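You operate a simulated robot arm through the tools that you are given. There is no shell and no other tool.

The job below is to be done with a simulated robot arm. You get a single attempt, and the scene is never put back.

Task
Run the blue strip three marks back, five forward, three back.
Fine: leave the reverse lever on FWD.

It is judged by the outcome, as a careful person would: the job done as asked, and still so three seconds after it is handed in. It fails if anything else is knocked over, pushed out of place, dropped, spilled or broken.

Robot
A 7-joint arm with a two-finger parallel gripper, fixed in place. Base frame: the origin is on the floor under the middle of its stand, x ahead of it, y to its left, z up; the work surface is at about z = 430. Units: mm, degrees, N and s.
With the tool pointing down near the work surface it reaches from about 280 to 520 mm from the base axis. Its first joint turns from -66.0 to 66.0 degrees. Payload 1.57 kg.
The tool frame sits at the grasp point between the pads (the TCP): z along the fingers, y along the line on which they close. The tips reach 30 mm beyond it. Largest opening 110 mm; finger width 24, thickness 12; the body of the gripper, 48 by 112 mm, starts 78 mm behind the TCP.
Orientation is told as [roll, pitch, yaw] about the base's x, y, z axes, in that order, counted from this pose: with the fingers straight down and closing along the base's y, the tool's x points along the base's -x, its y along +y and its z along -z.

Tools
- The arm moves only by the tool send_rows. Its argument "moves" is a list of rows, each an object (a shift or turn left out is 0, a gripper value left out holds the last) with "jaw": the finger opening in mm, from 0 to 110; "translation": the shift along the base's x, y, z in mm, a list of three; "angular": the turn, a rotation vector about the base's x, y, z in degrees, a list of three. In form: [{"jaw": jaw, "translation": [x, y, z], "angular": [wx, wy, wz]}, ...]. A call has 1 to 20 rows; each row is the pose to reach, as a shift and turn from the pose commanded when the call began. Each row takes 0.2 s and may step no farther than 50 mm and 8.6 degrees from the row before; otherwise, or with a gripper value out of range, the whole call is refused. A pose out of reach is approached as far as the arm can. The call stops where the force on the tool passes 40 N (or 10 N more than at its start, if that is more) or the arm is blocked; 0.2 s more then pass. The fingers move at their own pace (about 108 mm/s each) and stop on an object; they squeeze with about 39 N. The grip force told is the motor's: it shows also when the fingers shut on nothing. Time passes only in rows, and 0.2 s behind the last, so rows that repeat a pose let the fingers close. The reply holds the time, the measured pose of the TCP, the force on the tool along the base axes, the opening and the grip force, in the units named above and with some noise, with the torque about the TCP (base axes, N m) and any sound that the robot's microphone picked up.
- Cameras (640 x 400 px; columns grow to the right, rows downward): "scene" is fixed at [141.8, -380.9, 1404.5]; the picture's right is [0.92, -0.38, 0.00], its down [-0.23, -0.54, -0.81] and it looks along [0.31, 0.75, -0.59] (base axes); focal length 328 px, centre (320, 200). "wrist" rides on the gripper at [70, 16, -141] in the tool frame; the picture's right is [-0.23, 0.97, 0.00], its down [-0.85, -0.20, -0.48] and it looks along [-0.47, -0.11, 0.88] (tool axes); focal length 222 px, centre (320, 200). There is no depth. A picture from a camera that has moved, and an enlarged one, comes with that camera's place and axes in the base frame and with its lens.
- camera(camera): a new picture of that camera. The clock stands still meanwhile.
- zoom(camera, box): a new picture of the part [left, top, right, bottom] of that camera's present view, enlarged. The clock stands still meanwhile.
- job_done(): hands the job in; it is judged then, once.

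Nothing tells you positions but the pictures and the camera data. Unless the task says otherwise, let go and move clear before handing in.

The tools are called after "Call:" as name(argument=value, ...) on one line, values as JSON. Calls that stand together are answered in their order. send_rows: Moves the arm, as the interface text tells. Its arguments: {"type":"object","properties":{"moves":{"type":"array"}},"required":["moves"]} The other tools are called the same way: camera (camera) takes a picture; zoom (camera, box) takes an enlarged picture of a part of a camera's view; job_done () hands the job in.

At the start:

```text
clock: 0.0
position: [331.1, 307.3, 1073.7]
ee_rot: [0.1, -0.1, -0.1]
contact_force: [0.7, 1.0, 0.4]
wrist_torque: [-0.02, 0.0, 0.03]
width: 110.0
finger_force: 0.1
```

scene: 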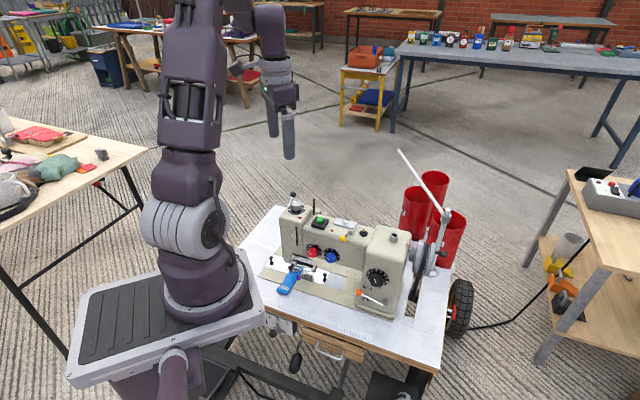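
wrist: 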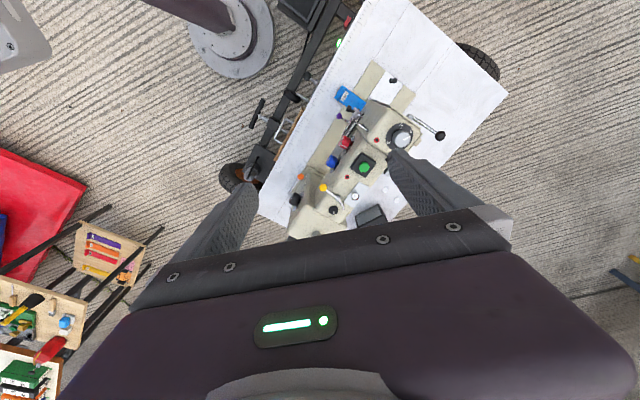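

I see a sewing-machine-like device on a table with a blue strip at its needle, several knobs, a green button and levers. I'll look closer at each part before moving.

Call:
zoom(camera="scene", box=[240, 180, 480, 330])

Call:
zoom(camera="scene", box=[260, 230, 350, 300])

Call:
zoom(camera="scene", box=[340, 220, 430, 320])

Call:
zoom(camera="wrist", box=[240, 50, 480, 240])

```text
2.67 times, centred on (360, 255) of scene
camera zoom: at [141.8, -380.9, 1404.5], right [0.92, -0.38, 0.0], down [-0.23, -0.54, -0.81], along [0.31, 0.75, -0.59], focal length 876 px, centre (213, 53)
```

zoom: 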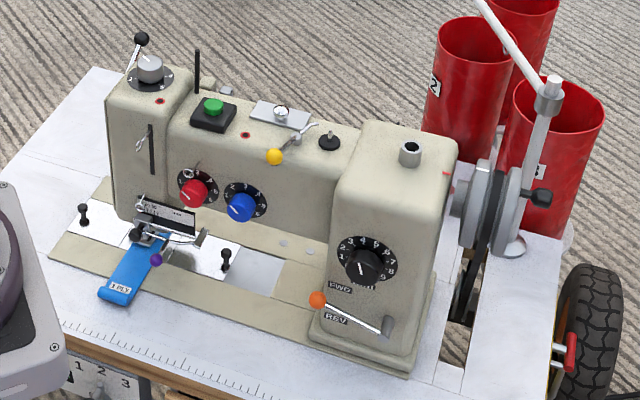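

```text
5.71 times, centred on (305, 265) of scene
camera zoom: at [141.8, -380.9, 1404.5], right [0.92, -0.38, 0.0], down [-0.23, -0.54, -0.81], along [0.31, 0.75, -0.59], focal length 1877 px, centre (406, -171)
```

zoom: 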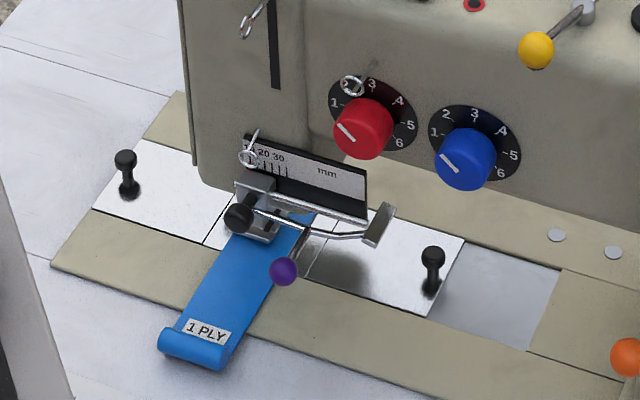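

```text
4.00 times, centred on (385, 270) of scene
camera zoom: at [141.8, -380.9, 1404.5], right [0.92, -0.38, 0.0], down [-0.23, -0.54, -0.81], along [0.31, 0.75, -0.59], focal length 1314 px, centre (60, -80)
```

zoom: 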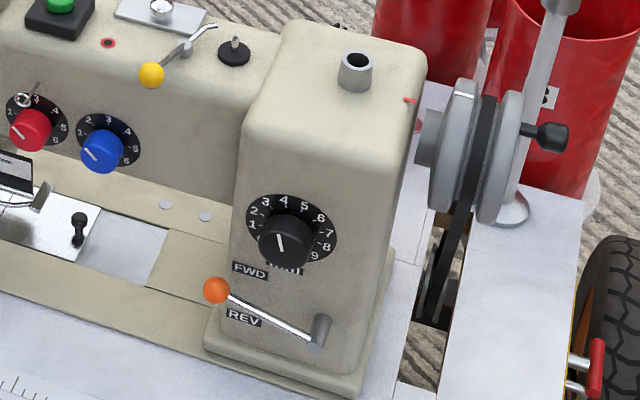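

```text
2.11 times, centred on (360, 145) of wrist
camera zoom: at [262.2, 323.5, 1214.7], right [0.23, 0.97, 0.0], down [0.85, -0.2, 0.48], along [0.47, -0.11, -0.88], focal length 468 px, centre (236, 316)
```

zoom: 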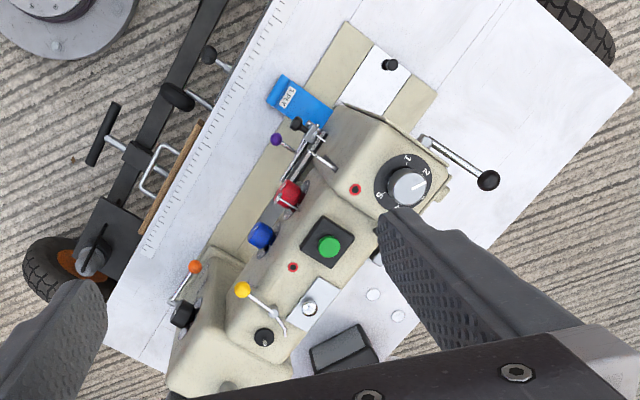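

The lever with the orange knob sits between the FWD and REV labels, and there is a "1 2 3" plate below the table edge. I'll zoom in on more details before moving.

Call:
zoom(camera="scene", box=[350, 270, 400, 310])

Call:
zoom(camera="scene", box=[240, 290, 440, 400])

Call:
zoom(camera="scene", box=[275, 185, 375, 250])

Call:
zoom(camera="scene", box=[385, 140, 480, 300])

Call:
zoom(camera="scene", box=[275, 245, 325, 295])

Call:
zoom(camera="wrist", box=[220, 60, 360, 200])

```text
10.00 times, centred on (375, 290) of scene
camera zoom: at [141.8, -380.9, 1404.5], right [0.92, -0.38, 0.0], down [-0.23, -0.54, -0.81], along [0.31, 0.75, -0.59], focal length 3284 px, centre (-230, -700)
```

zoom: 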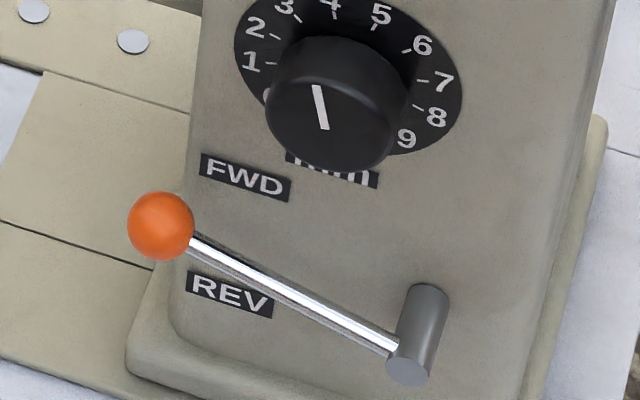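

```text
3.20 times, centred on (340, 345) of scene
camera zoom: at [141.8, -380.9, 1404.5], right [0.92, -0.38, 0.0], down [-0.23, -0.54, -0.81], along [0.31, 0.75, -0.59], focal length 1051 px, centre (256, -264)
```

zoom: 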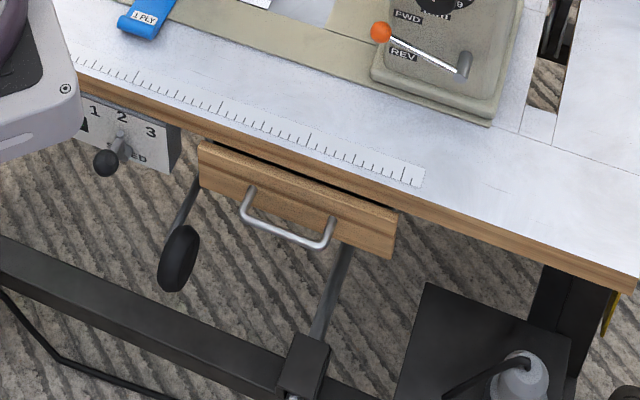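

```text
6.15 times, centred on (325, 218) of scene
camera zoom: at [141.8, -380.9, 1404.5], right [0.92, -0.38, 0.0], down [-0.23, -0.54, -0.81], along [0.31, 0.75, -0.59], focal length 2021 px, centre (289, 92)
```

zoom: 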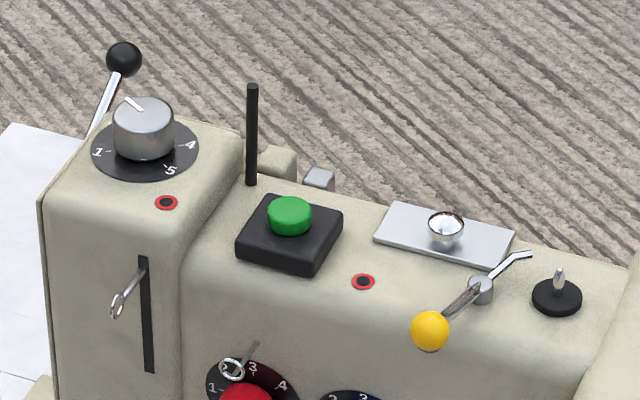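

```text
2.50 times, centred on (432, 220) of scene
camera zoom: at [141.8, -380.9, 1404.5], right [0.92, -0.38, 0.0], down [-0.23, -0.54, -0.81], along [0.31, 0.75, -0.59], focal length 821 px, centre (39, 150)
```

zoom: 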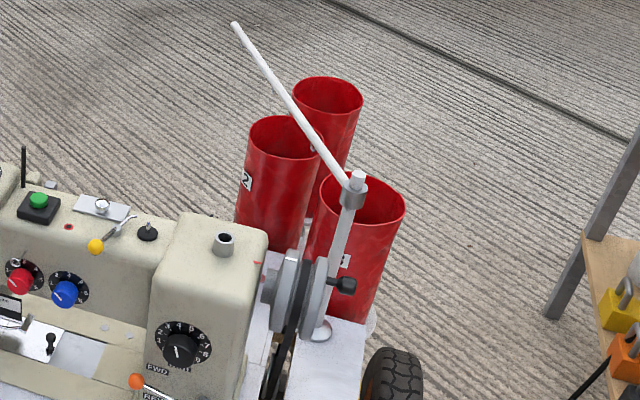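

```text
8.00 times, centred on (300, 270) of scene
camera zoom: at [141.8, -380.9, 1404.5], right [0.92, -0.38, 0.0], down [-0.23, -0.54, -0.81], along [0.31, 0.75, -0.59], focal length 2628 px, centre (480, -360)
```

zoom: 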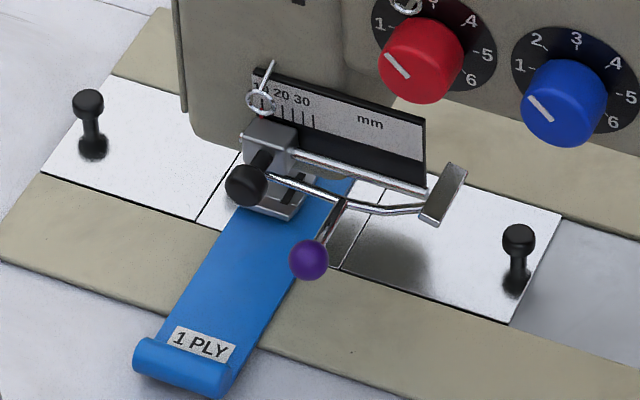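

```text
2.86 times, centred on (290, 130) of wrist
camera zoom: at [262.2, 323.5, 1214.7], right [0.23, 0.97, 0.0], down [0.85, -0.2, 0.48], along [0.47, -0.11, -0.88], focal length 635 px, centre (406, 400)
```

zoom: 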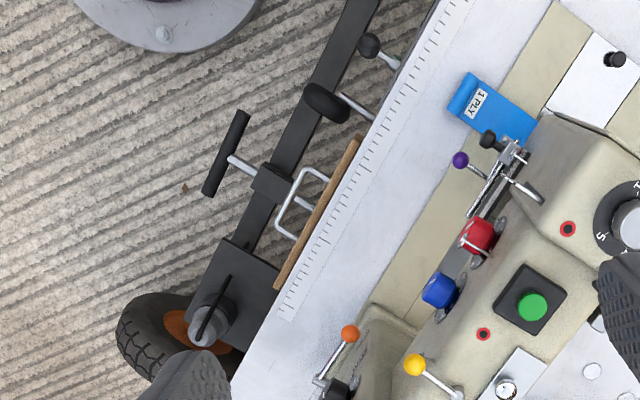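

The machine's front faces the robot base along about 45° azimuth. I'll turn the wrist camera to face it and come somewhat closer to inspect, staying well above the machine.

Call:
send_rows(moves=[{"jaw": 110, "translation": [-8, -8, -25], "angular": [0, 0, 7.5]}, {"translation": [-16, -16, -50], "angular": [0, 0, 15]}, {"translation": [-24, -24, -75], "angular": [0, 0, 22.5]}, {"translation": [-32, -32, -100], "angular": [0, 0, 30]}, {"translation": [-40, -40, -125], "angular": [0, 0, 37.5]}, {"translation": [-48, -48, -150], "angular": [0, 0, 45]}, {"translation": [-48, -48, -150], "angular": [0, 0, 45]}])

Call:
camera(camera="wrist")

Call:
camera(camera="scene")

```text
clock: 1.6
position: [286.6, 260.5, 924.2]
ee_rot: [0.1, -0.1, 45.1]
contact_force: [-0.3, -0.3, -0.6]
wrist_torque: [0.01, -0.03, 0.03]
width: 110.2
finger_force: 0.1
```

```text
taken
camera wrist: at [225.3, 222.5, 1065.5], right [-0.53, 0.85, 0.0], down [0.74, 0.46, 0.48], along [0.41, 0.26, -0.88], focal length 222 px, centre (320, 200)
```

wrist: 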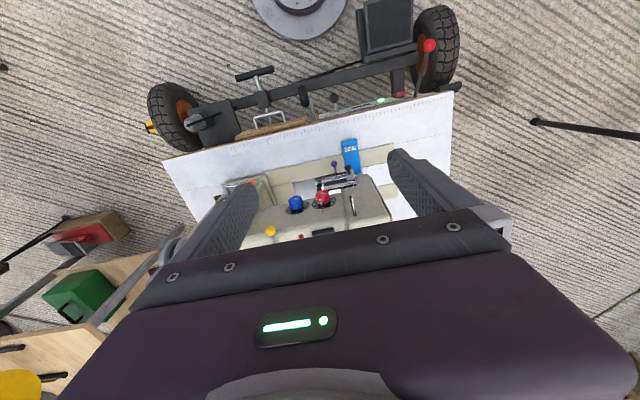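

```text
taken
```

scene: 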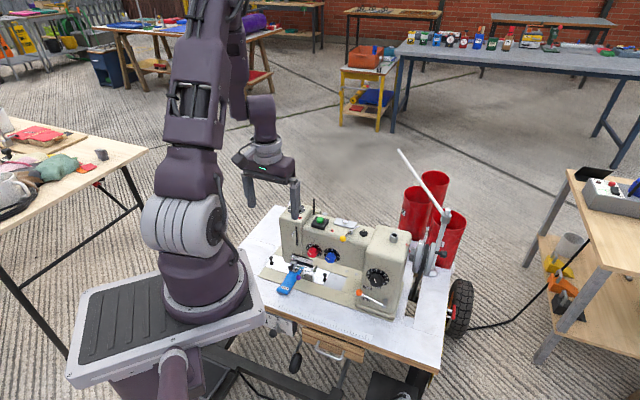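

From here I can see the machine upside-down in the wrist view. I'll enlarge the controls and the strip.

Call:
zoom(camera="wrist", box=[310, 130, 380, 200])

Call:
zoom(camera="wrist", box=[210, 60, 460, 240])

Call:
zoom(camera="wrist", box=[220, 50, 460, 150])

```text
5.71 times, centred on (345, 165) of wrist
camera zoom: at [225.3, 222.5, 1065.5], right [-0.53, 0.85, 0.0], down [0.74, 0.46, 0.48], along [0.41, 0.26, -0.88], focal length 1269 px, centre (177, 400)
```

zoom: 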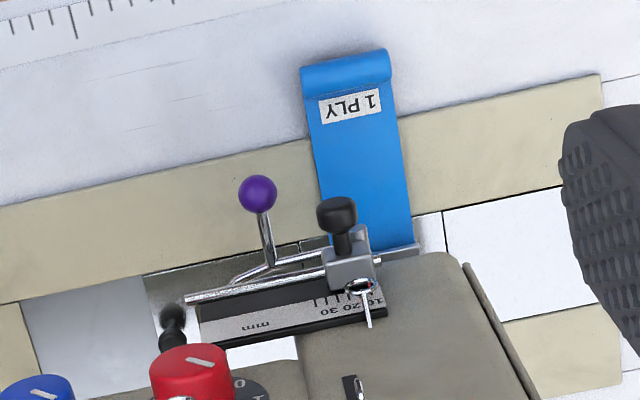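

```text
2.22 times, centred on (335, 150) of wrist
camera zoom: at [225.3, 222.5, 1065.5], right [-0.53, 0.85, 0.0], down [0.74, 0.46, 0.48], along [0.41, 0.26, -0.88], focal length 494 px, centre (287, 311)
```

zoom: 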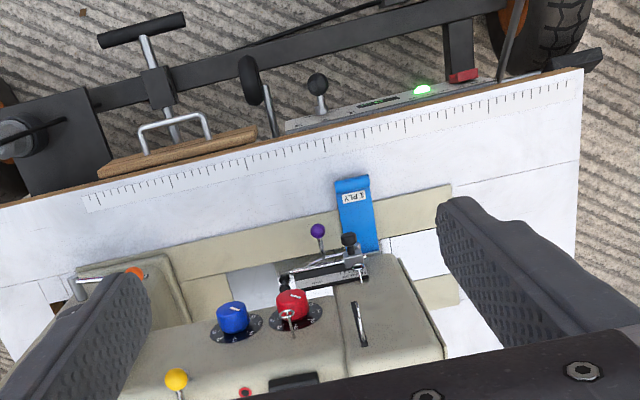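

```text
2.67 times, centred on (340, 100) of wrist
camera zoom: at [225.3, 222.5, 1065.5], right [-0.53, 0.85, 0.0], down [0.74, 0.46, 0.48], along [0.41, 0.26, -0.88], focal length 592 px, centre (267, 467)
```

zoom: 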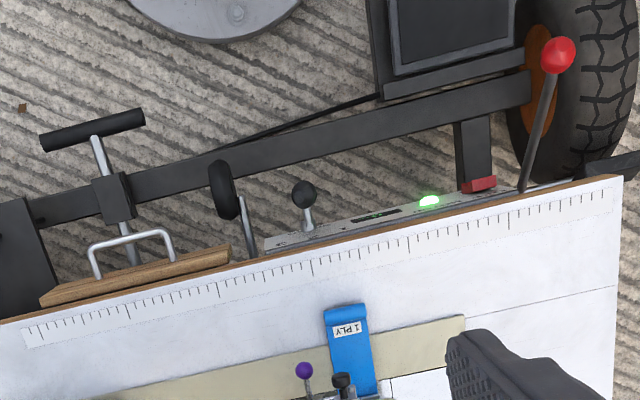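

There's an electrical box with a lamp and a speed selector under the table edge, plus a knee pad. I'll tilt the camera outward and lower it in front of the machine to inspect the lever, the foot area and the strip, staying in front of the machine's face.

Call:
send_rows(moves=[{"translation": [6, -3, -40], "angular": [5.66, -5.66, 0]}, {"translation": [12, -6, -80], "angular": [11.3, -11.3, 0]}, {"translation": [18, -8, -120], "angular": [17, -17, 0]}, {"translation": [24, -10, -160], "angular": [22.6, -22.6, 0]}, {"translation": [31, -13, -200], "angular": [28.3, -28.3, 0]}, {"translation": [31, -13, -220], "angular": [28.3, -28.3, 0]}])

Call:
camera(camera="wrist")

Call:
camera(camera="scene")

```text
clock: 3.0
position: [311.7, 247.1, 703.9]
ee_rot: [0.0, -40.1, 45.1]
contact_force: [-0.8, -0.3, -0.1]
wrist_torque: [0.01, -0.01, 0.0]
width: 109.7
finger_force: 0.1
out of reach, approached as far as the arm can: row 1, 2
```

```text
taken
camera wrist: at [199.1, 157.0, 767.1], right [-0.57, 0.81, 0.15], down [0.39, 0.1, 0.92], along [0.73, 0.58, -0.37], focal length 222 px, centre (320, 200)
```

wrist: 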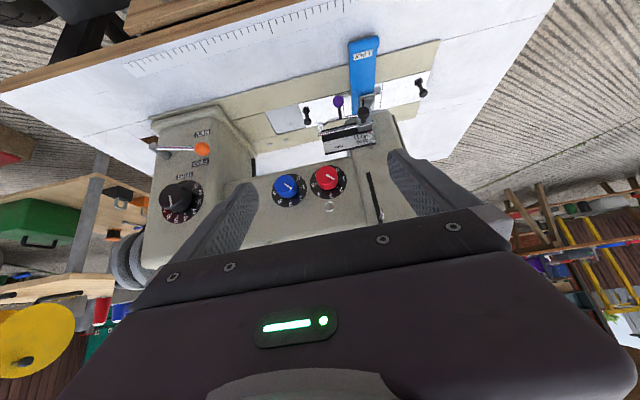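

```text
taken
```

scene: 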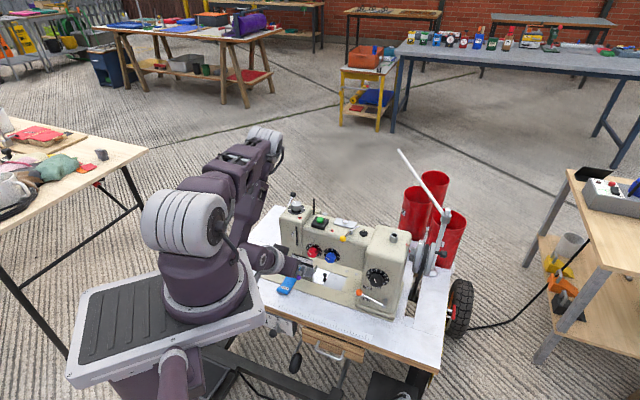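

Call:
zoom(camera="wrist", box=[290, 30, 440, 160])

Call:
zoom(camera="wrist", box=[140, 110, 240, 230])

Call:
zoom(camera="wrist", box=[310, 80, 380, 160])

Call:
zoom(camera="wrist", box=[230, 140, 410, 240])

```text
3.08 times, centred on (365, 95) of wrist
camera zoom: at [199.1, 157.0, 767.1], right [-0.57, 0.81, 0.15], down [0.39, 0.1, 0.92], along [0.73, 0.58, -0.37], focal length 684 px, centre (182, 523)
```

zoom: 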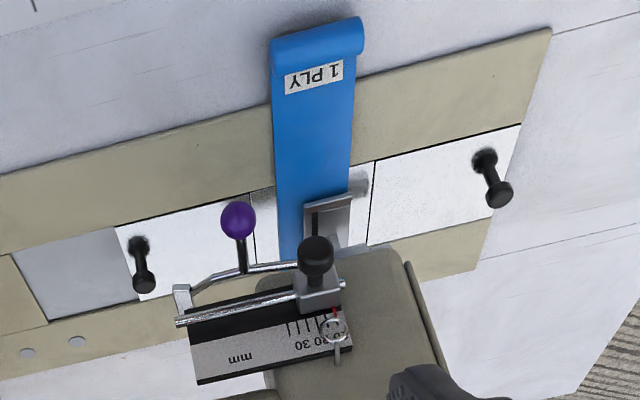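

```text
3.33 times, centred on (190, 170) of wrist
camera zoom: at [199.1, 157.0, 767.1], right [-0.57, 0.81, 0.15], down [0.39, 0.1, 0.92], along [0.73, 0.58, -0.37], focal length 740 px, centre (753, 300)
```

zoom: 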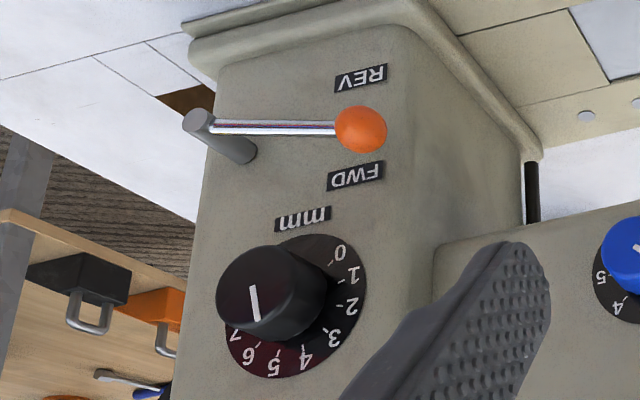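

```text
5.00 times, centred on (345, 120) of wrist
camera zoom: at [199.1, 157.0, 767.1], right [-0.57, 0.81, 0.15], down [0.39, 0.1, 0.92], along [0.73, 0.58, -0.37], focal length 1111 px, centre (195, 600)
```

zoom: 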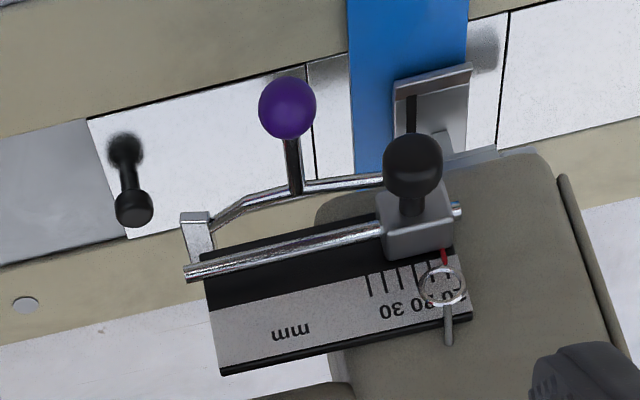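

```text
3.56 times, centred on (320, 190) of wrist
camera zoom: at [199.1, 157.0, 767.1], right [-0.57, 0.81, 0.15], down [0.39, 0.1, 0.92], along [0.73, 0.58, -0.37], focal length 790 px, centre (320, 236)
```

zoom: 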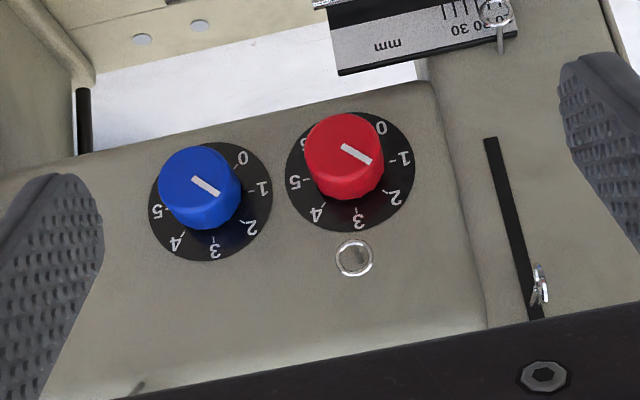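

The reverse lever currently looks nearer FWD, and I want to check the handwheel and the electrical box more closely. I'll enlarge those from the scene camera and take other wrist views.

Call:
zoom(camera="scene", box=[395, 200, 465, 300])

Call:
zoom(camera="scene", box=[255, 300, 320, 360])

Call:
zoom(camera="scene", box=[270, 190, 320, 230])

Call:
zoom(camera="scene", box=[300, 205, 400, 260])

Call:
zoom(camera="wrist", box=[0, 180, 180, 340])

```text
4.00 times, centred on (430, 250) of scene
camera zoom: at [141.8, -381.0, 1404.5], right [0.92, -0.39, 0.0], down [-0.23, -0.54, -0.81], along [0.31, 0.75, -0.59], focal length 1314 px, centre (-120, 0)
```

zoom: 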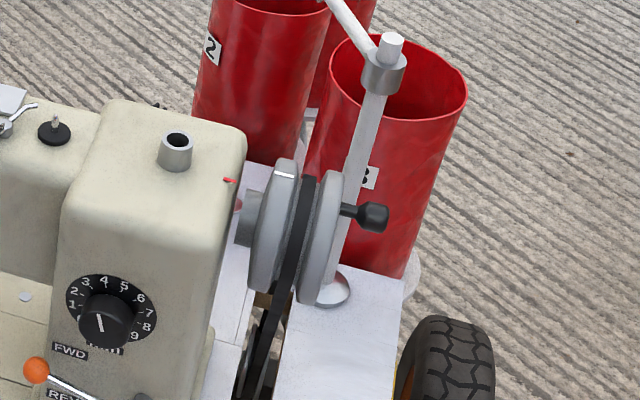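

```text
6.67 times, centred on (288, 330) of scene
camera zoom: at [141.8, -381.0, 1404.5], right [0.92, -0.39, 0.0], down [-0.23, -0.54, -0.81], along [0.31, 0.75, -0.59], focal length 2190 px, centre (537, -667)
```

zoom: 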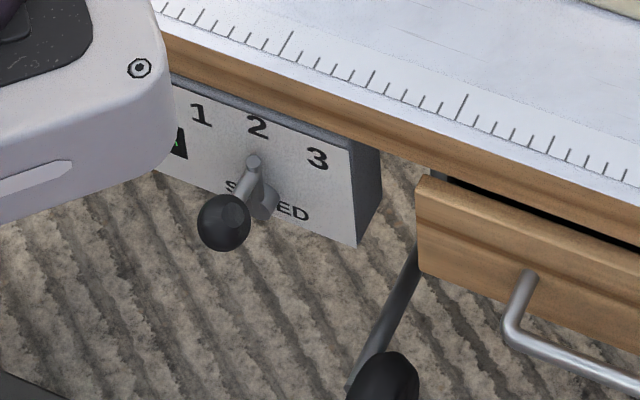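

```text
10.00 times, centred on (295, 210) of scene
camera zoom: at [141.8, -381.0, 1404.5], right [0.92, -0.39, 0.0], down [-0.23, -0.54, -0.81], along [0.31, 0.75, -0.59], focal length 3284 px, centre (570, 100)
```

zoom: 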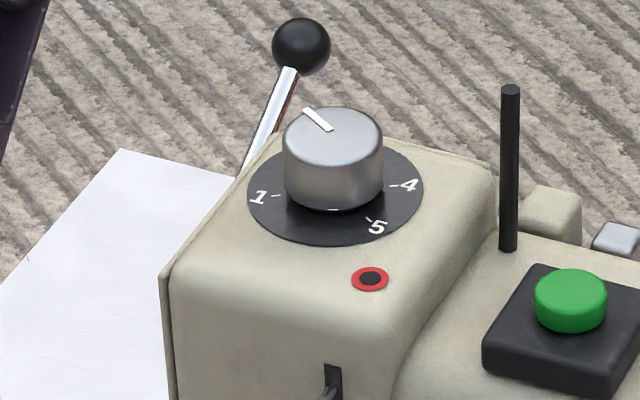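

```text
6.40 times, centred on (350, 232) of scene
camera zoom: at [141.8, -381.0, 1404.5], right [0.92, -0.39, 0.0], down [-0.23, -0.54, -0.81], along [0.31, 0.75, -0.59], focal length 2102 px, centre (128, -8)
```

zoom: 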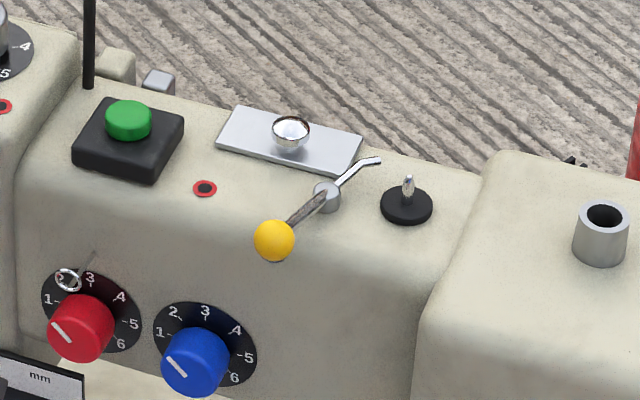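

```text
2.50 times, centred on (90, 260) of wrist
camera zoom: at [199.1, 157.0, 767.1], right [-0.57, 0.81, 0.15], down [0.39, 0.1, 0.92], along [0.73, 0.58, -0.37], focal length 555 px, centre (895, 50)
```

zoom: 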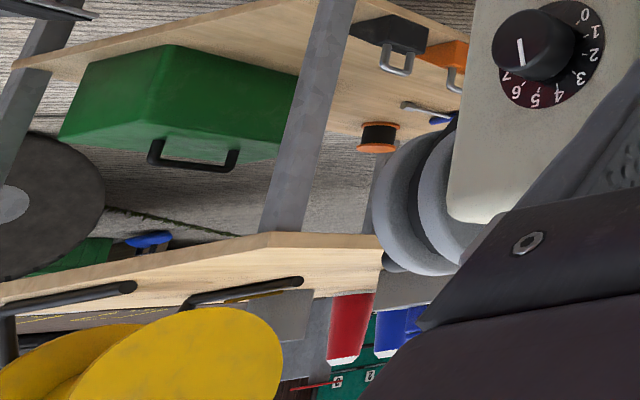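

The lever is at FWD now (knob ≈ 18° above its pivot). Next I'll lower and tilt the camera further to look under the head at the foot, needle and strip, staying in front of the table's machine.

Call:
send_rows(moves=[{"translation": [-10, 8, -30], "angular": [3.5, -3.5, 0]}, {"translation": [-20, 16, -60], "angular": [7, -7, 0]}, {"translation": [-30, 24, -90], "angular": [10.6, -10.6, 0]}, {"translation": [-38, 34, -115], "angular": [14.1, -14.1, 0]}, {"translation": [-46, 46, -130], "angular": [14.1, -14.1, 0]}])

Call:
camera(camera="wrist")

Call:
camera(camera="scene")

```text
clock: 4.2
position: [283.3, 312.4, 607.8]
ee_rot: [0.1, -60.1, 44.9]
contact_force: [0.9, 0.2, -0.3]
wrist_torque: [0.03, 0.01, 0.0]
width: 110.0
finger_force: 0.0
out of reach, approached as far as the arm can: row 4, 5
```

```text
taken
camera wrist: at [161.5, 211.5, 619.3], right [-0.61, 0.77, 0.2], down [0.15, -0.13, 0.98], along [0.78, 0.63, -0.04], focal length 222 px, centre (320, 200)
```

wrist: 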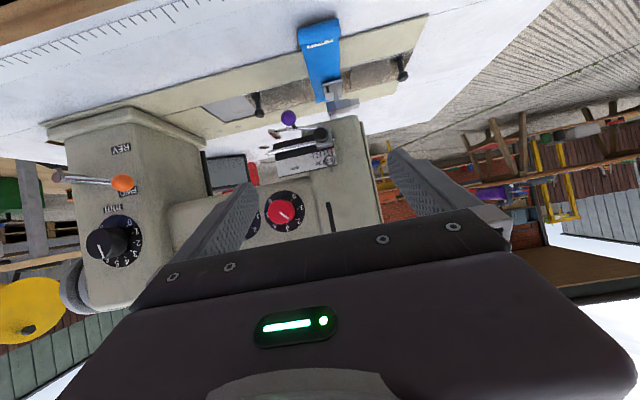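

```text
taken
```

scene: 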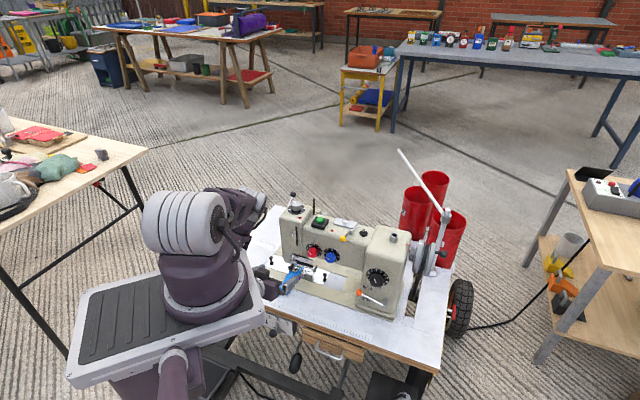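

Call:
zoom(camera="wrist", box=[240, 0, 420, 180])

Call:
zoom(camera="wrist", box=[265, 70, 365, 180])

Call:
zoom(camera="wrist", box=[290, 10, 350, 70])

Call:
zoom(camera="wrist", box=[50, 130, 170, 260])

```text
2.22 times, centred on (330, 90) of wrist
camera zoom: at [161.5, 211.5, 619.3], right [-0.61, 0.77, 0.2], down [0.15, -0.13, 0.98], along [0.78, 0.63, -0.04], focal length 494 px, centre (298, 444)
```

zoom: 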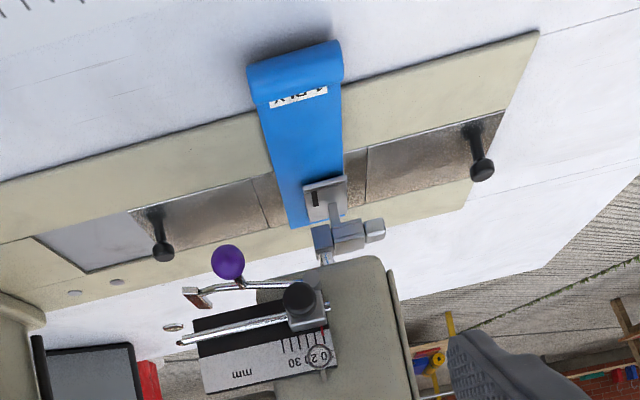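

```text
3.64 times, centred on (315, 125) of wrist
camera zoom: at [161.5, 211.5, 619.3], right [-0.61, 0.77, 0.2], down [0.15, -0.13, 0.98], along [0.78, 0.63, -0.04], focal length 808 px, centre (338, 473)
```

zoom: 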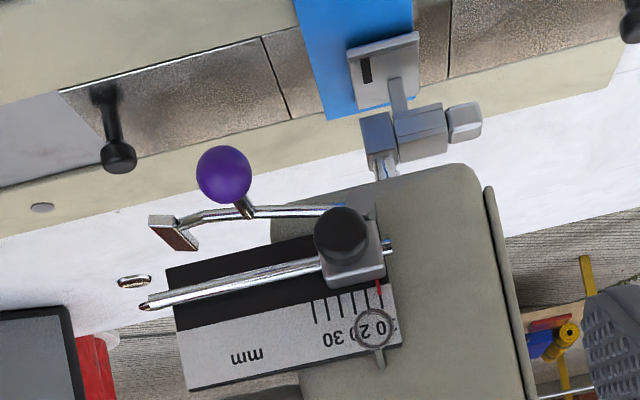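

```text
6.67 times, centred on (320, 40) of wrist
camera zoom: at [161.5, 211.5, 619.3], right [-0.61, 0.77, 0.2], down [0.15, -0.13, 0.98], along [0.78, 0.63, -0.04], focal length 1481 px, centre (320, 1267)
```

zoom: 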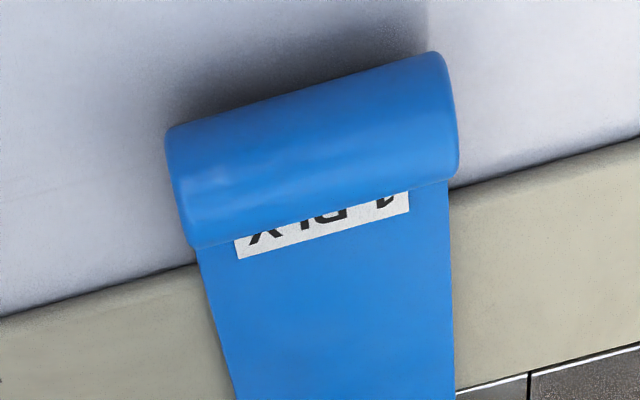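

```text
3.08 times, centred on (110, 195) of wrist
camera zoom: at [161.5, 211.5, 619.3], right [-0.61, 0.77, 0.2], down [0.15, -0.13, 0.98], along [0.78, 0.63, -0.04], focal length 684 px, centre (966, 215)
```

zoom: 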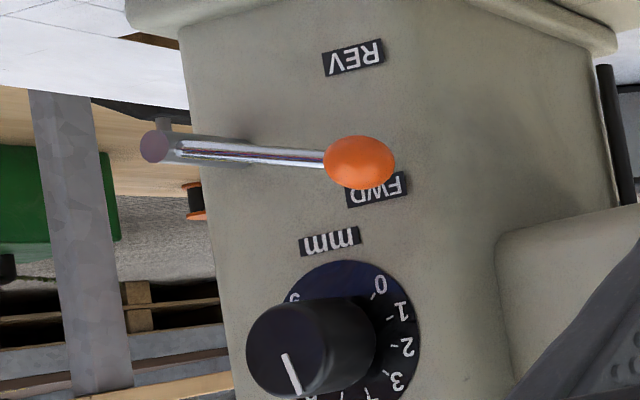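

The foot is down on the strip and the lever is at FWD. The plan is to roll the gripper 90° so it can grip the orange knob from above and below. I'll back up and raise first.

Call:
send_rows(moves=[{"translation": [10, -5, 40]}, {"translation": [35, -14, 78]}, {"translation": [58, -23, 105]}, {"translation": [81, -33, 120]}, {"translation": [81, -33, 120]}])

```text
clock: 5.4
position: [366.3, 274.5, 729.8]
ee_rot: [0.0, -60.1, 45.1]
contact_force: [0.4, 0.4, -0.2]
wrist_torque: [0.03, -0.02, 0.0]
width: 110.0
finger_force: 0.1
```

Position is clear in front of and level with the machine top. Now rolling the gripper by −90° about its own axis.

Call:
send_rows(moves=[{"jaw": 60, "angular": [-5.01, -5.01, 4.09]}, {"angular": [-10.02, -10.02, 8.18]}, {"angular": [-15.03, -15.03, 12.27]}, {"angular": [-20.04, -20.04, 16.36]}, {"angular": [-25.05, -25.05, 20.45]}, {"angular": [-30.06, -30.06, 24.55]}, {"angular": [-35.07, -35.07, 28.64]}, {"angular": [-40.08, -40.08, 32.73]}, {"angular": [-45.1, -45.1, 36.82]}, {"angular": [-50.1, -50.1, 40.9]}, {"angular": [-55.11, -55.11, 45]}, {"angular": [-55.11, -55.11, 45]}])

Call:
camera(camera="wrist")

Call:
camera(camera="scene")

```text
clock: 8.0
position: [365.9, 276.1, 730.3]
ee_rot: [-59.9, 0.1, 135.1]
contact_force: [0.2, -0.5, 0.9]
wrist_torque: [0.01, -0.01, -0.01]
width: 60.0
finger_force: 0.1
```

```text
taken
camera wrist: at [323.6, 134.0, 786.9], right [-0.5, -0.19, -0.84], down [-0.83, 0.38, 0.41], along [0.25, 0.91, -0.35], focal length 222 px, centre (320, 200)
```

wrist: 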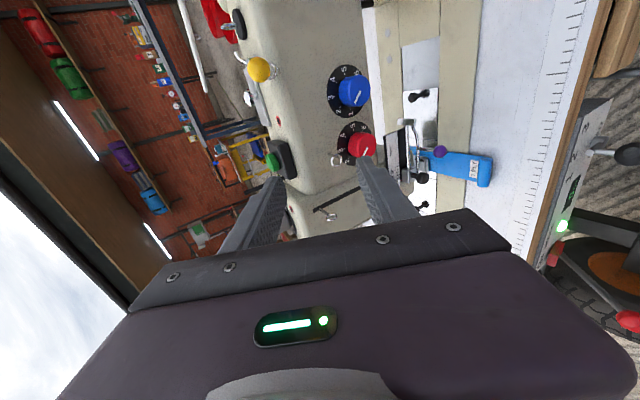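

```text
taken
```

scene: 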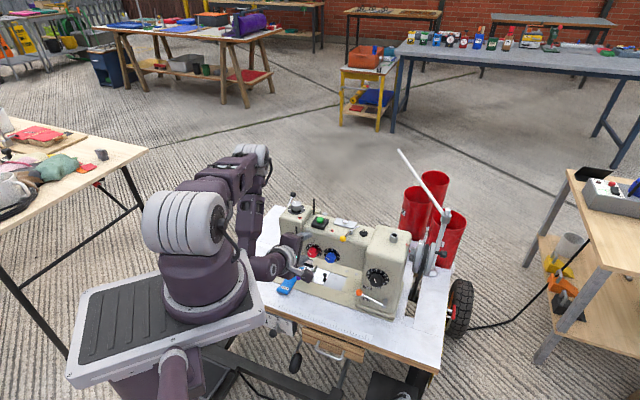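

The roll worked and this view shows the control box under the table and the green button. I'll enlarge those.

Call:
zoom(camera="wrist", box=[520, 80, 640, 280])

Call:
zoom(camera="wrist", box=[230, 40, 330, 220])

Call:
zoom(camera="wrist", box=[380, 80, 510, 220])

```text
2.00 times, centred on (580, 180) of wrist
camera zoom: at [323.6, 134.0, 786.9], right [-0.5, -0.19, -0.84], down [-0.83, 0.38, 0.41], along [0.25, 0.91, -0.35], focal length 444 px, centre (-200, 240)
```

zoom: 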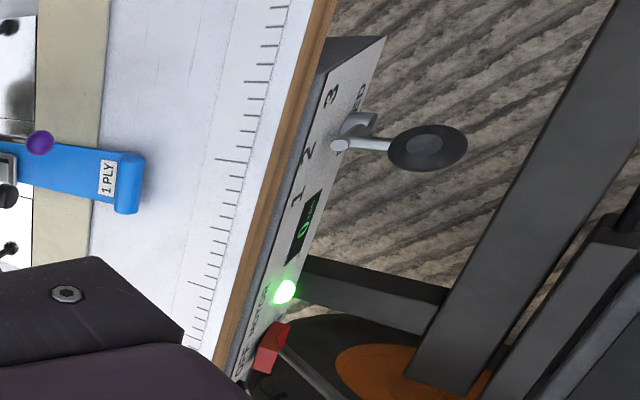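

```text
2.22 times, centred on (280, 130) of wrist
camera zoom: at [323.6, 134.0, 786.9], right [-0.5, -0.19, -0.84], down [-0.83, 0.38, 0.41], along [0.25, 0.91, -0.35], focal length 494 px, centre (409, 356)
```

zoom: 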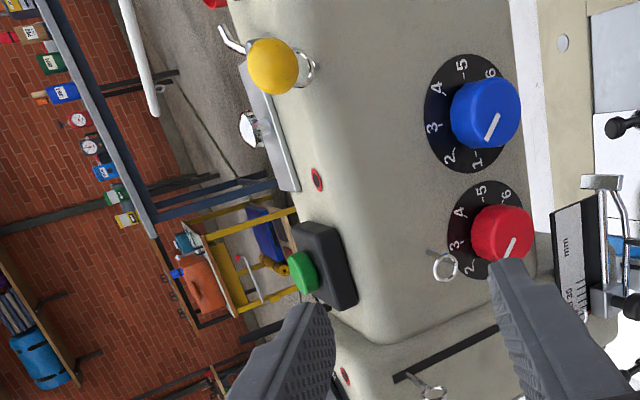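

```text
2.86 times, centred on (445, 150) of wrist
camera zoom: at [323.6, 134.0, 786.9], right [-0.5, -0.19, -0.84], down [-0.83, 0.38, 0.41], along [0.25, 0.91, -0.35], focal length 635 px, centre (-37, 343)
```

zoom: 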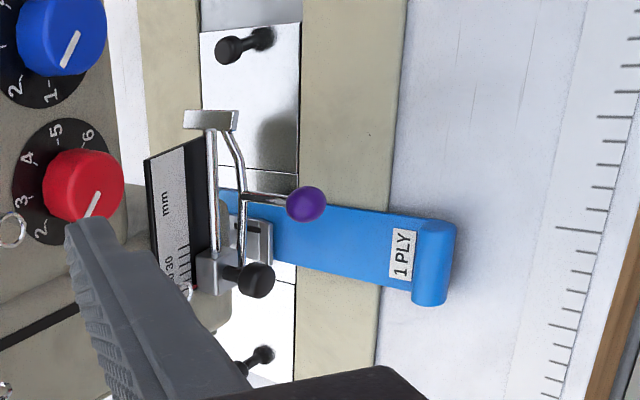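

There's a small green digital display on the under-table box, apparently reading "0". Let me enlarge it as a likely stitch counter.

Call:
zoom(camera="wrist", box=[560, 165, 600, 225])

Call:
zoom(camera="wrist", box=[530, 205, 580, 275])

Call:
zoom(camera="wrist", box=[570, 90, 640, 180])

```text
6.67 times, centred on (580, 195) of wrist
camera zoom: at [323.6, 134.0, 786.9], right [-0.5, -0.19, -0.84], down [-0.83, 0.38, 0.41], along [0.25, 0.91, -0.35], focal length 1481 px, centre (-1413, 233)
```

zoom: 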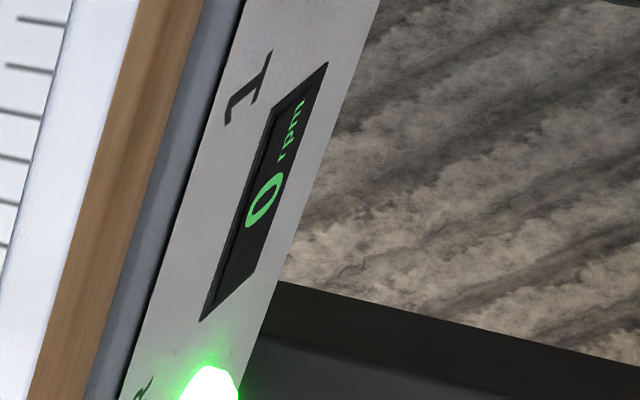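

```text
5.71 times, centred on (555, 240) of wrist
camera zoom: at [323.6, 134.0, 786.9], right [-0.5, -0.19, -0.84], down [-0.83, 0.38, 0.41], along [0.25, 0.91, -0.35], focal length 1269 px, centre (-1023, -29)
```

zoom: 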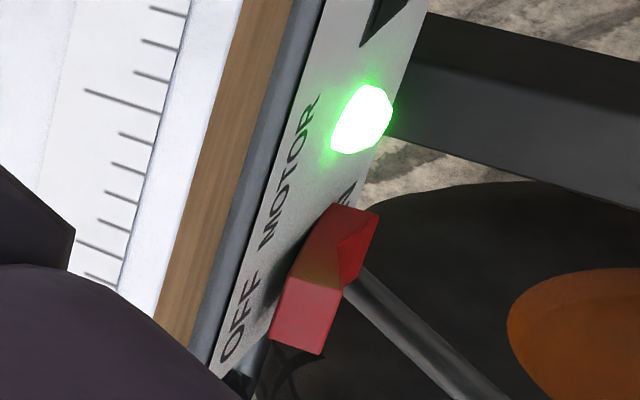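

```text
4.44 times, centred on (605, 135) of wrist
camera zoom: at [323.6, 134.0, 786.9], right [-0.5, -0.19, -0.84], down [-0.83, 0.38, 0.41], along [0.25, 0.91, -0.35], focal length 987 px, centre (-947, 489)
```

zoom: 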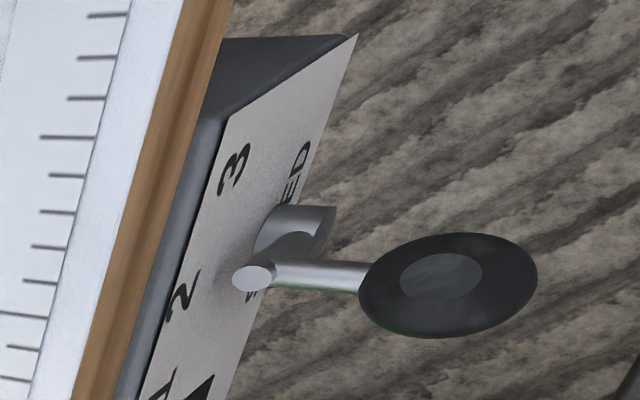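

The display shows "0 rpm", the motor switch is on, and speed is at about 2. Now I'll move to a pre-grasp pose in front of the orange lever knob (about x=517, y=197, z=542), tilting the tool nearer to horizontal.

Call:
send_rows(moves=[{"jaw": 46, "translation": [16, -22, -28], "angular": [1.77, -1.77, 0]}, {"translation": [33, -44, -57], "angular": [3.5, -3.5, 0]}, {"translation": [49, -66, -85], "angular": [5.3, -5.3, 0]}, {"translation": [65, -88, -113], "angular": [7, -7, 0]}, {"translation": [82, -110, -142], "angular": [8.8, -8.8, 0]}, {"translation": [98, -132, -170], "angular": [10.6, -10.6, 0]}, {"translation": [98, -132, -170], "angular": [10.6, -10.6, 0]}])

Call:
camera(camera="wrist")

Call:
camera(camera="scene")

Call:
zoom(camera="scene", box=[330, 240, 430, 330])

```text
clock: 9.6
position: [481.8, 131.9, 635.1]
ee_rot: [-75.1, 0.0, 135.0]
contact_force: [-0.3, -0.3, 0.1]
wrist_torque: [0.02, 0.01, -0.01]
width: 46.0
finger_force: 0.0
out of reach, approached as far as the arm can: row 4, 5, 6, 7
```

```text
taken
camera wrist: at [432.7, -19.0, 655.8], right [-0.34, -0.02, -0.94], down [-0.9, 0.31, 0.32], along [0.29, 0.95, -0.12], focal length 222 px, centre (320, 200)
```

wrist: 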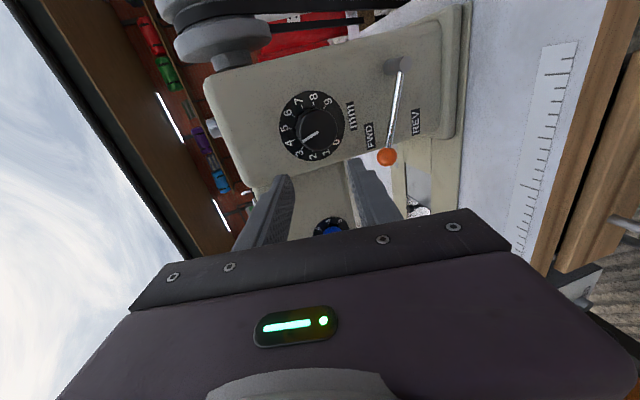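

```text
taken
```

scene: 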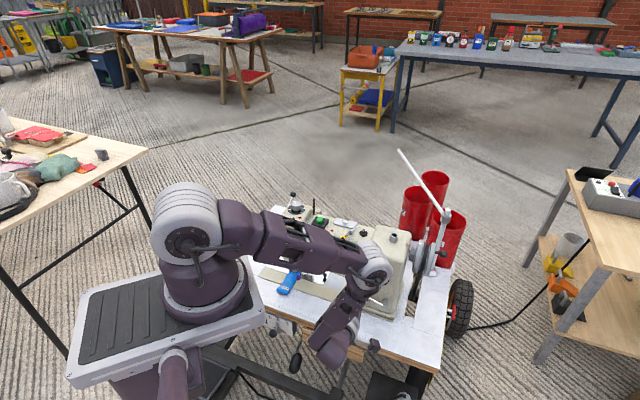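

```text
4.44 times, centred on (380, 285) of scene
camera zoom: at [141.8, -381.0, 1404.5], right [0.92, -0.39, 0.0], down [-0.23, -0.54, -0.81], along [0.31, 0.75, -0.59], focal length 1460 px, centre (53, -178)
```

zoom: 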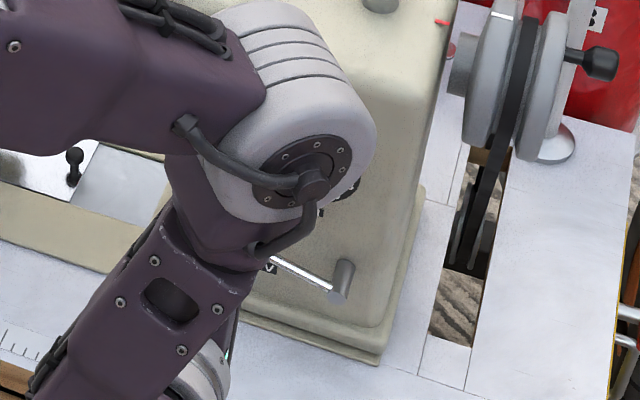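

The horizontal tool pose wasn't reachable that low, so I'll use a less tilted tool (about 50°, pointing more radially) with closed fingers. I'll push the orange knob down from above for REV. First I move to a hover pose just above and in front of the knob.

Call:
send_rows(moves=[{"jaw": 0, "translation": [-5, 10, 0], "angular": [-4, 4.8, -2.5]}, {"translation": [-5, 20, -5], "angular": [-8, 9.6, -5]}, {"translation": [-5, 30, -10], "angular": [-12.1, 14.4, -7.5]}, {"translation": [-4, 38, -15], "angular": [-16.1, 19.2, -10]}, {"translation": [-4, 38, -15], "angular": [-16.1, 19.2, -10]}])

Call:
camera(camera="wrist")

Call:
camera(camera="scene")

```text
clock: 10.8
position: [474.9, 166.8, 619.0]
ee_rot: [-49.8, 0.0, 124.8]
contact_force: [-0.2, -0.2, 0.5]
wrist_torque: [-0.01, -0.02, -0.02]
width: 0.0
finger_force: 21.1
```

```text
taken
camera wrist: at [417.5, 42.4, 697.6], right [-0.65, -0.17, -0.74], down [-0.68, 0.57, 0.46], along [0.34, 0.81, -0.48], focal length 222 px, centre (320, 200)
```

wrist: 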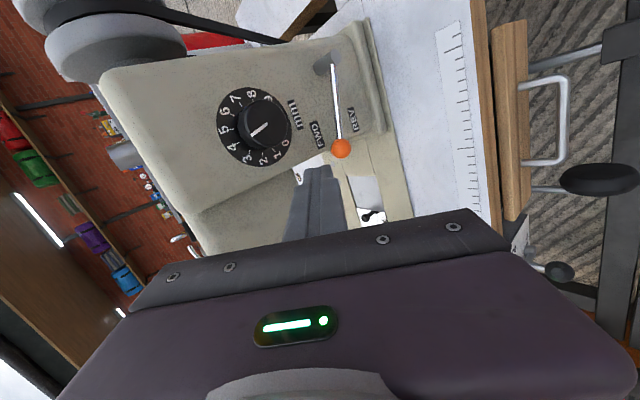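

```text
taken
```

scene: 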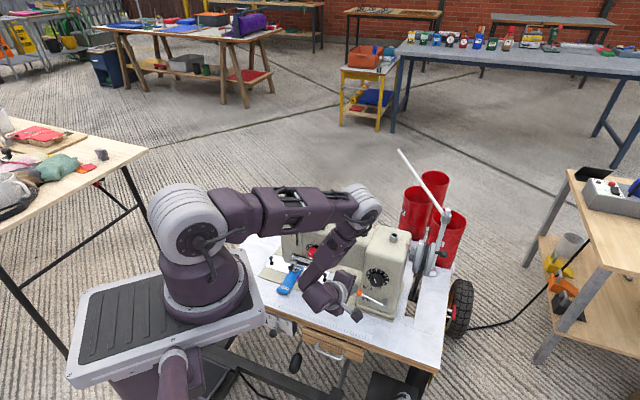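

The closed fingertips are just above/left of the orange knob. Moving to right above the knob and checking alignment before pressing down.

Call:
send_rows(moves=[{"translation": [9, 6, -15]}, {"translation": [17, 12.4, -36]}, {"translation": [17, 12.4, -36]}])

Call:
zoom(camera="wrist", box=[240, 40, 440, 240])

Call:
zoom(camera="scene", box=[330, 250, 410, 320])

```text
clock: 11.6
position: [491.2, 181.3, 583.8]
ee_rot: [-49.9, 0.0, 125.0]
contact_force: [0.8, -0.4, -0.5]
wrist_torque: [0.01, -0.01, -0.02]
width: 0.0
finger_force: 21.2
```

```text
2.00 times, centred on (340, 140) of wrist
camera zoom: at [435.0, 55.4, 662.0], right [-0.64, -0.17, -0.74], down [-0.68, 0.57, 0.46], along [0.34, 0.81, -0.48], focal length 444 px, centre (280, 320)
```

zoom: 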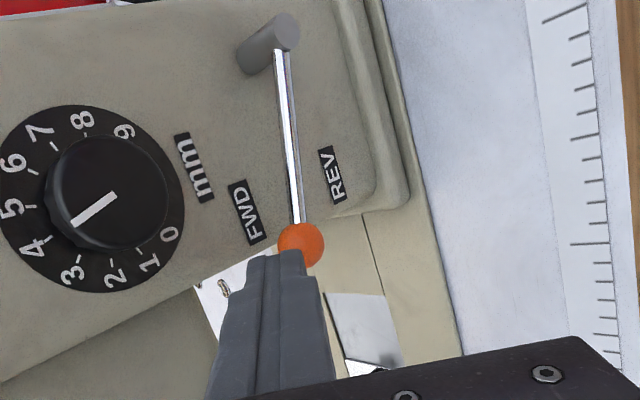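

```text
5.71 times, centred on (370, 285) of scene
camera zoom: at [141.8, -380.9, 1404.5], right [0.92, -0.38, 0.0], down [-0.23, -0.54, -0.81], along [0.31, 0.75, -0.59], focal length 1877 px, centre (34, -286)
```

zoom: 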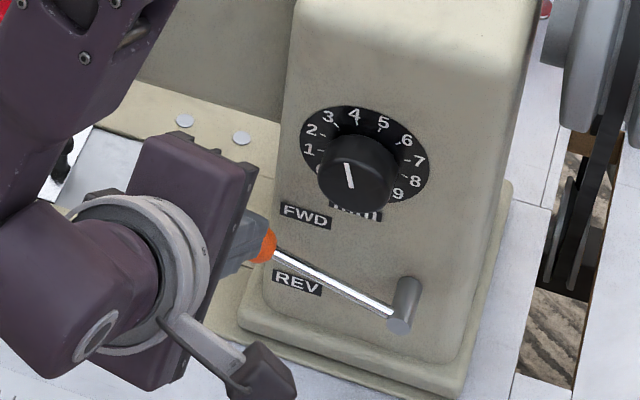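

The fingertip is aligned just over the knob. Pushing straight down slowly in stages.

Call:
send_rows(moves=[{"translation": [0, 0, -8]}, {"translation": [0, 0, -15]}, {"translation": [0, 0, -20]}, {"translation": [0, 0, -25]}, {"translation": [0, 0, -30]}, {"translation": [0, 0, -35]}])

Call:
zoom(camera="wrist", box=[240, 40, 440, 240])

Call:
zoom(camera="scene", box=[330, 250, 410, 320])

```text
clock: 13.0
position: [489.7, 182.8, 548.1]
ee_rot: [-49.8, 0.0, 124.8]
contact_force: [-9.8, -1.1, 1.8]
wrist_torque: [0.0, 0.14, 0.15]
width: 0.1
finger_force: 21.2
```

```text
2.00 times, centred on (340, 140) of wrist
camera zoom: at [434.4, 56.9, 627.6], right [-0.65, -0.17, -0.74], down [-0.68, 0.57, 0.46], along [0.34, 0.81, -0.48], focal length 444 px, centre (280, 320)
```

zoom: 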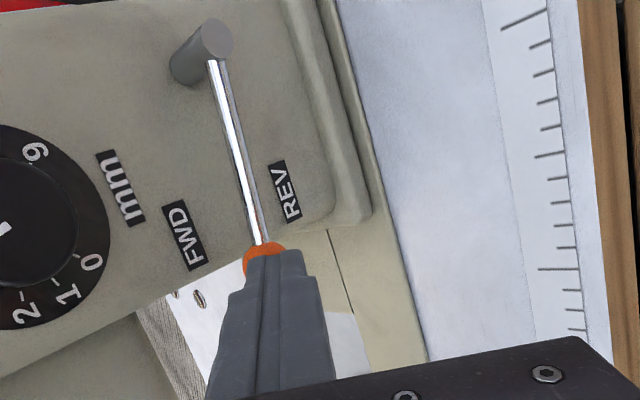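

```text
5.71 times, centred on (370, 285) of scene
camera zoom: at [141.6, -381.0, 1404.5], right [0.92, -0.38, 0.0], down [-0.23, -0.54, -0.81], along [0.31, 0.75, -0.59], focal length 1877 px, centre (34, -286)
```

zoom: 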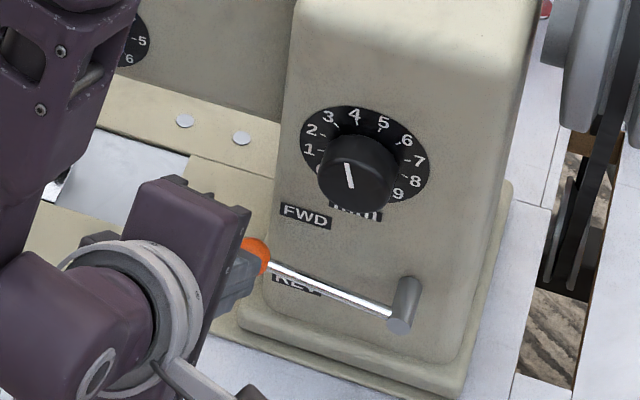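

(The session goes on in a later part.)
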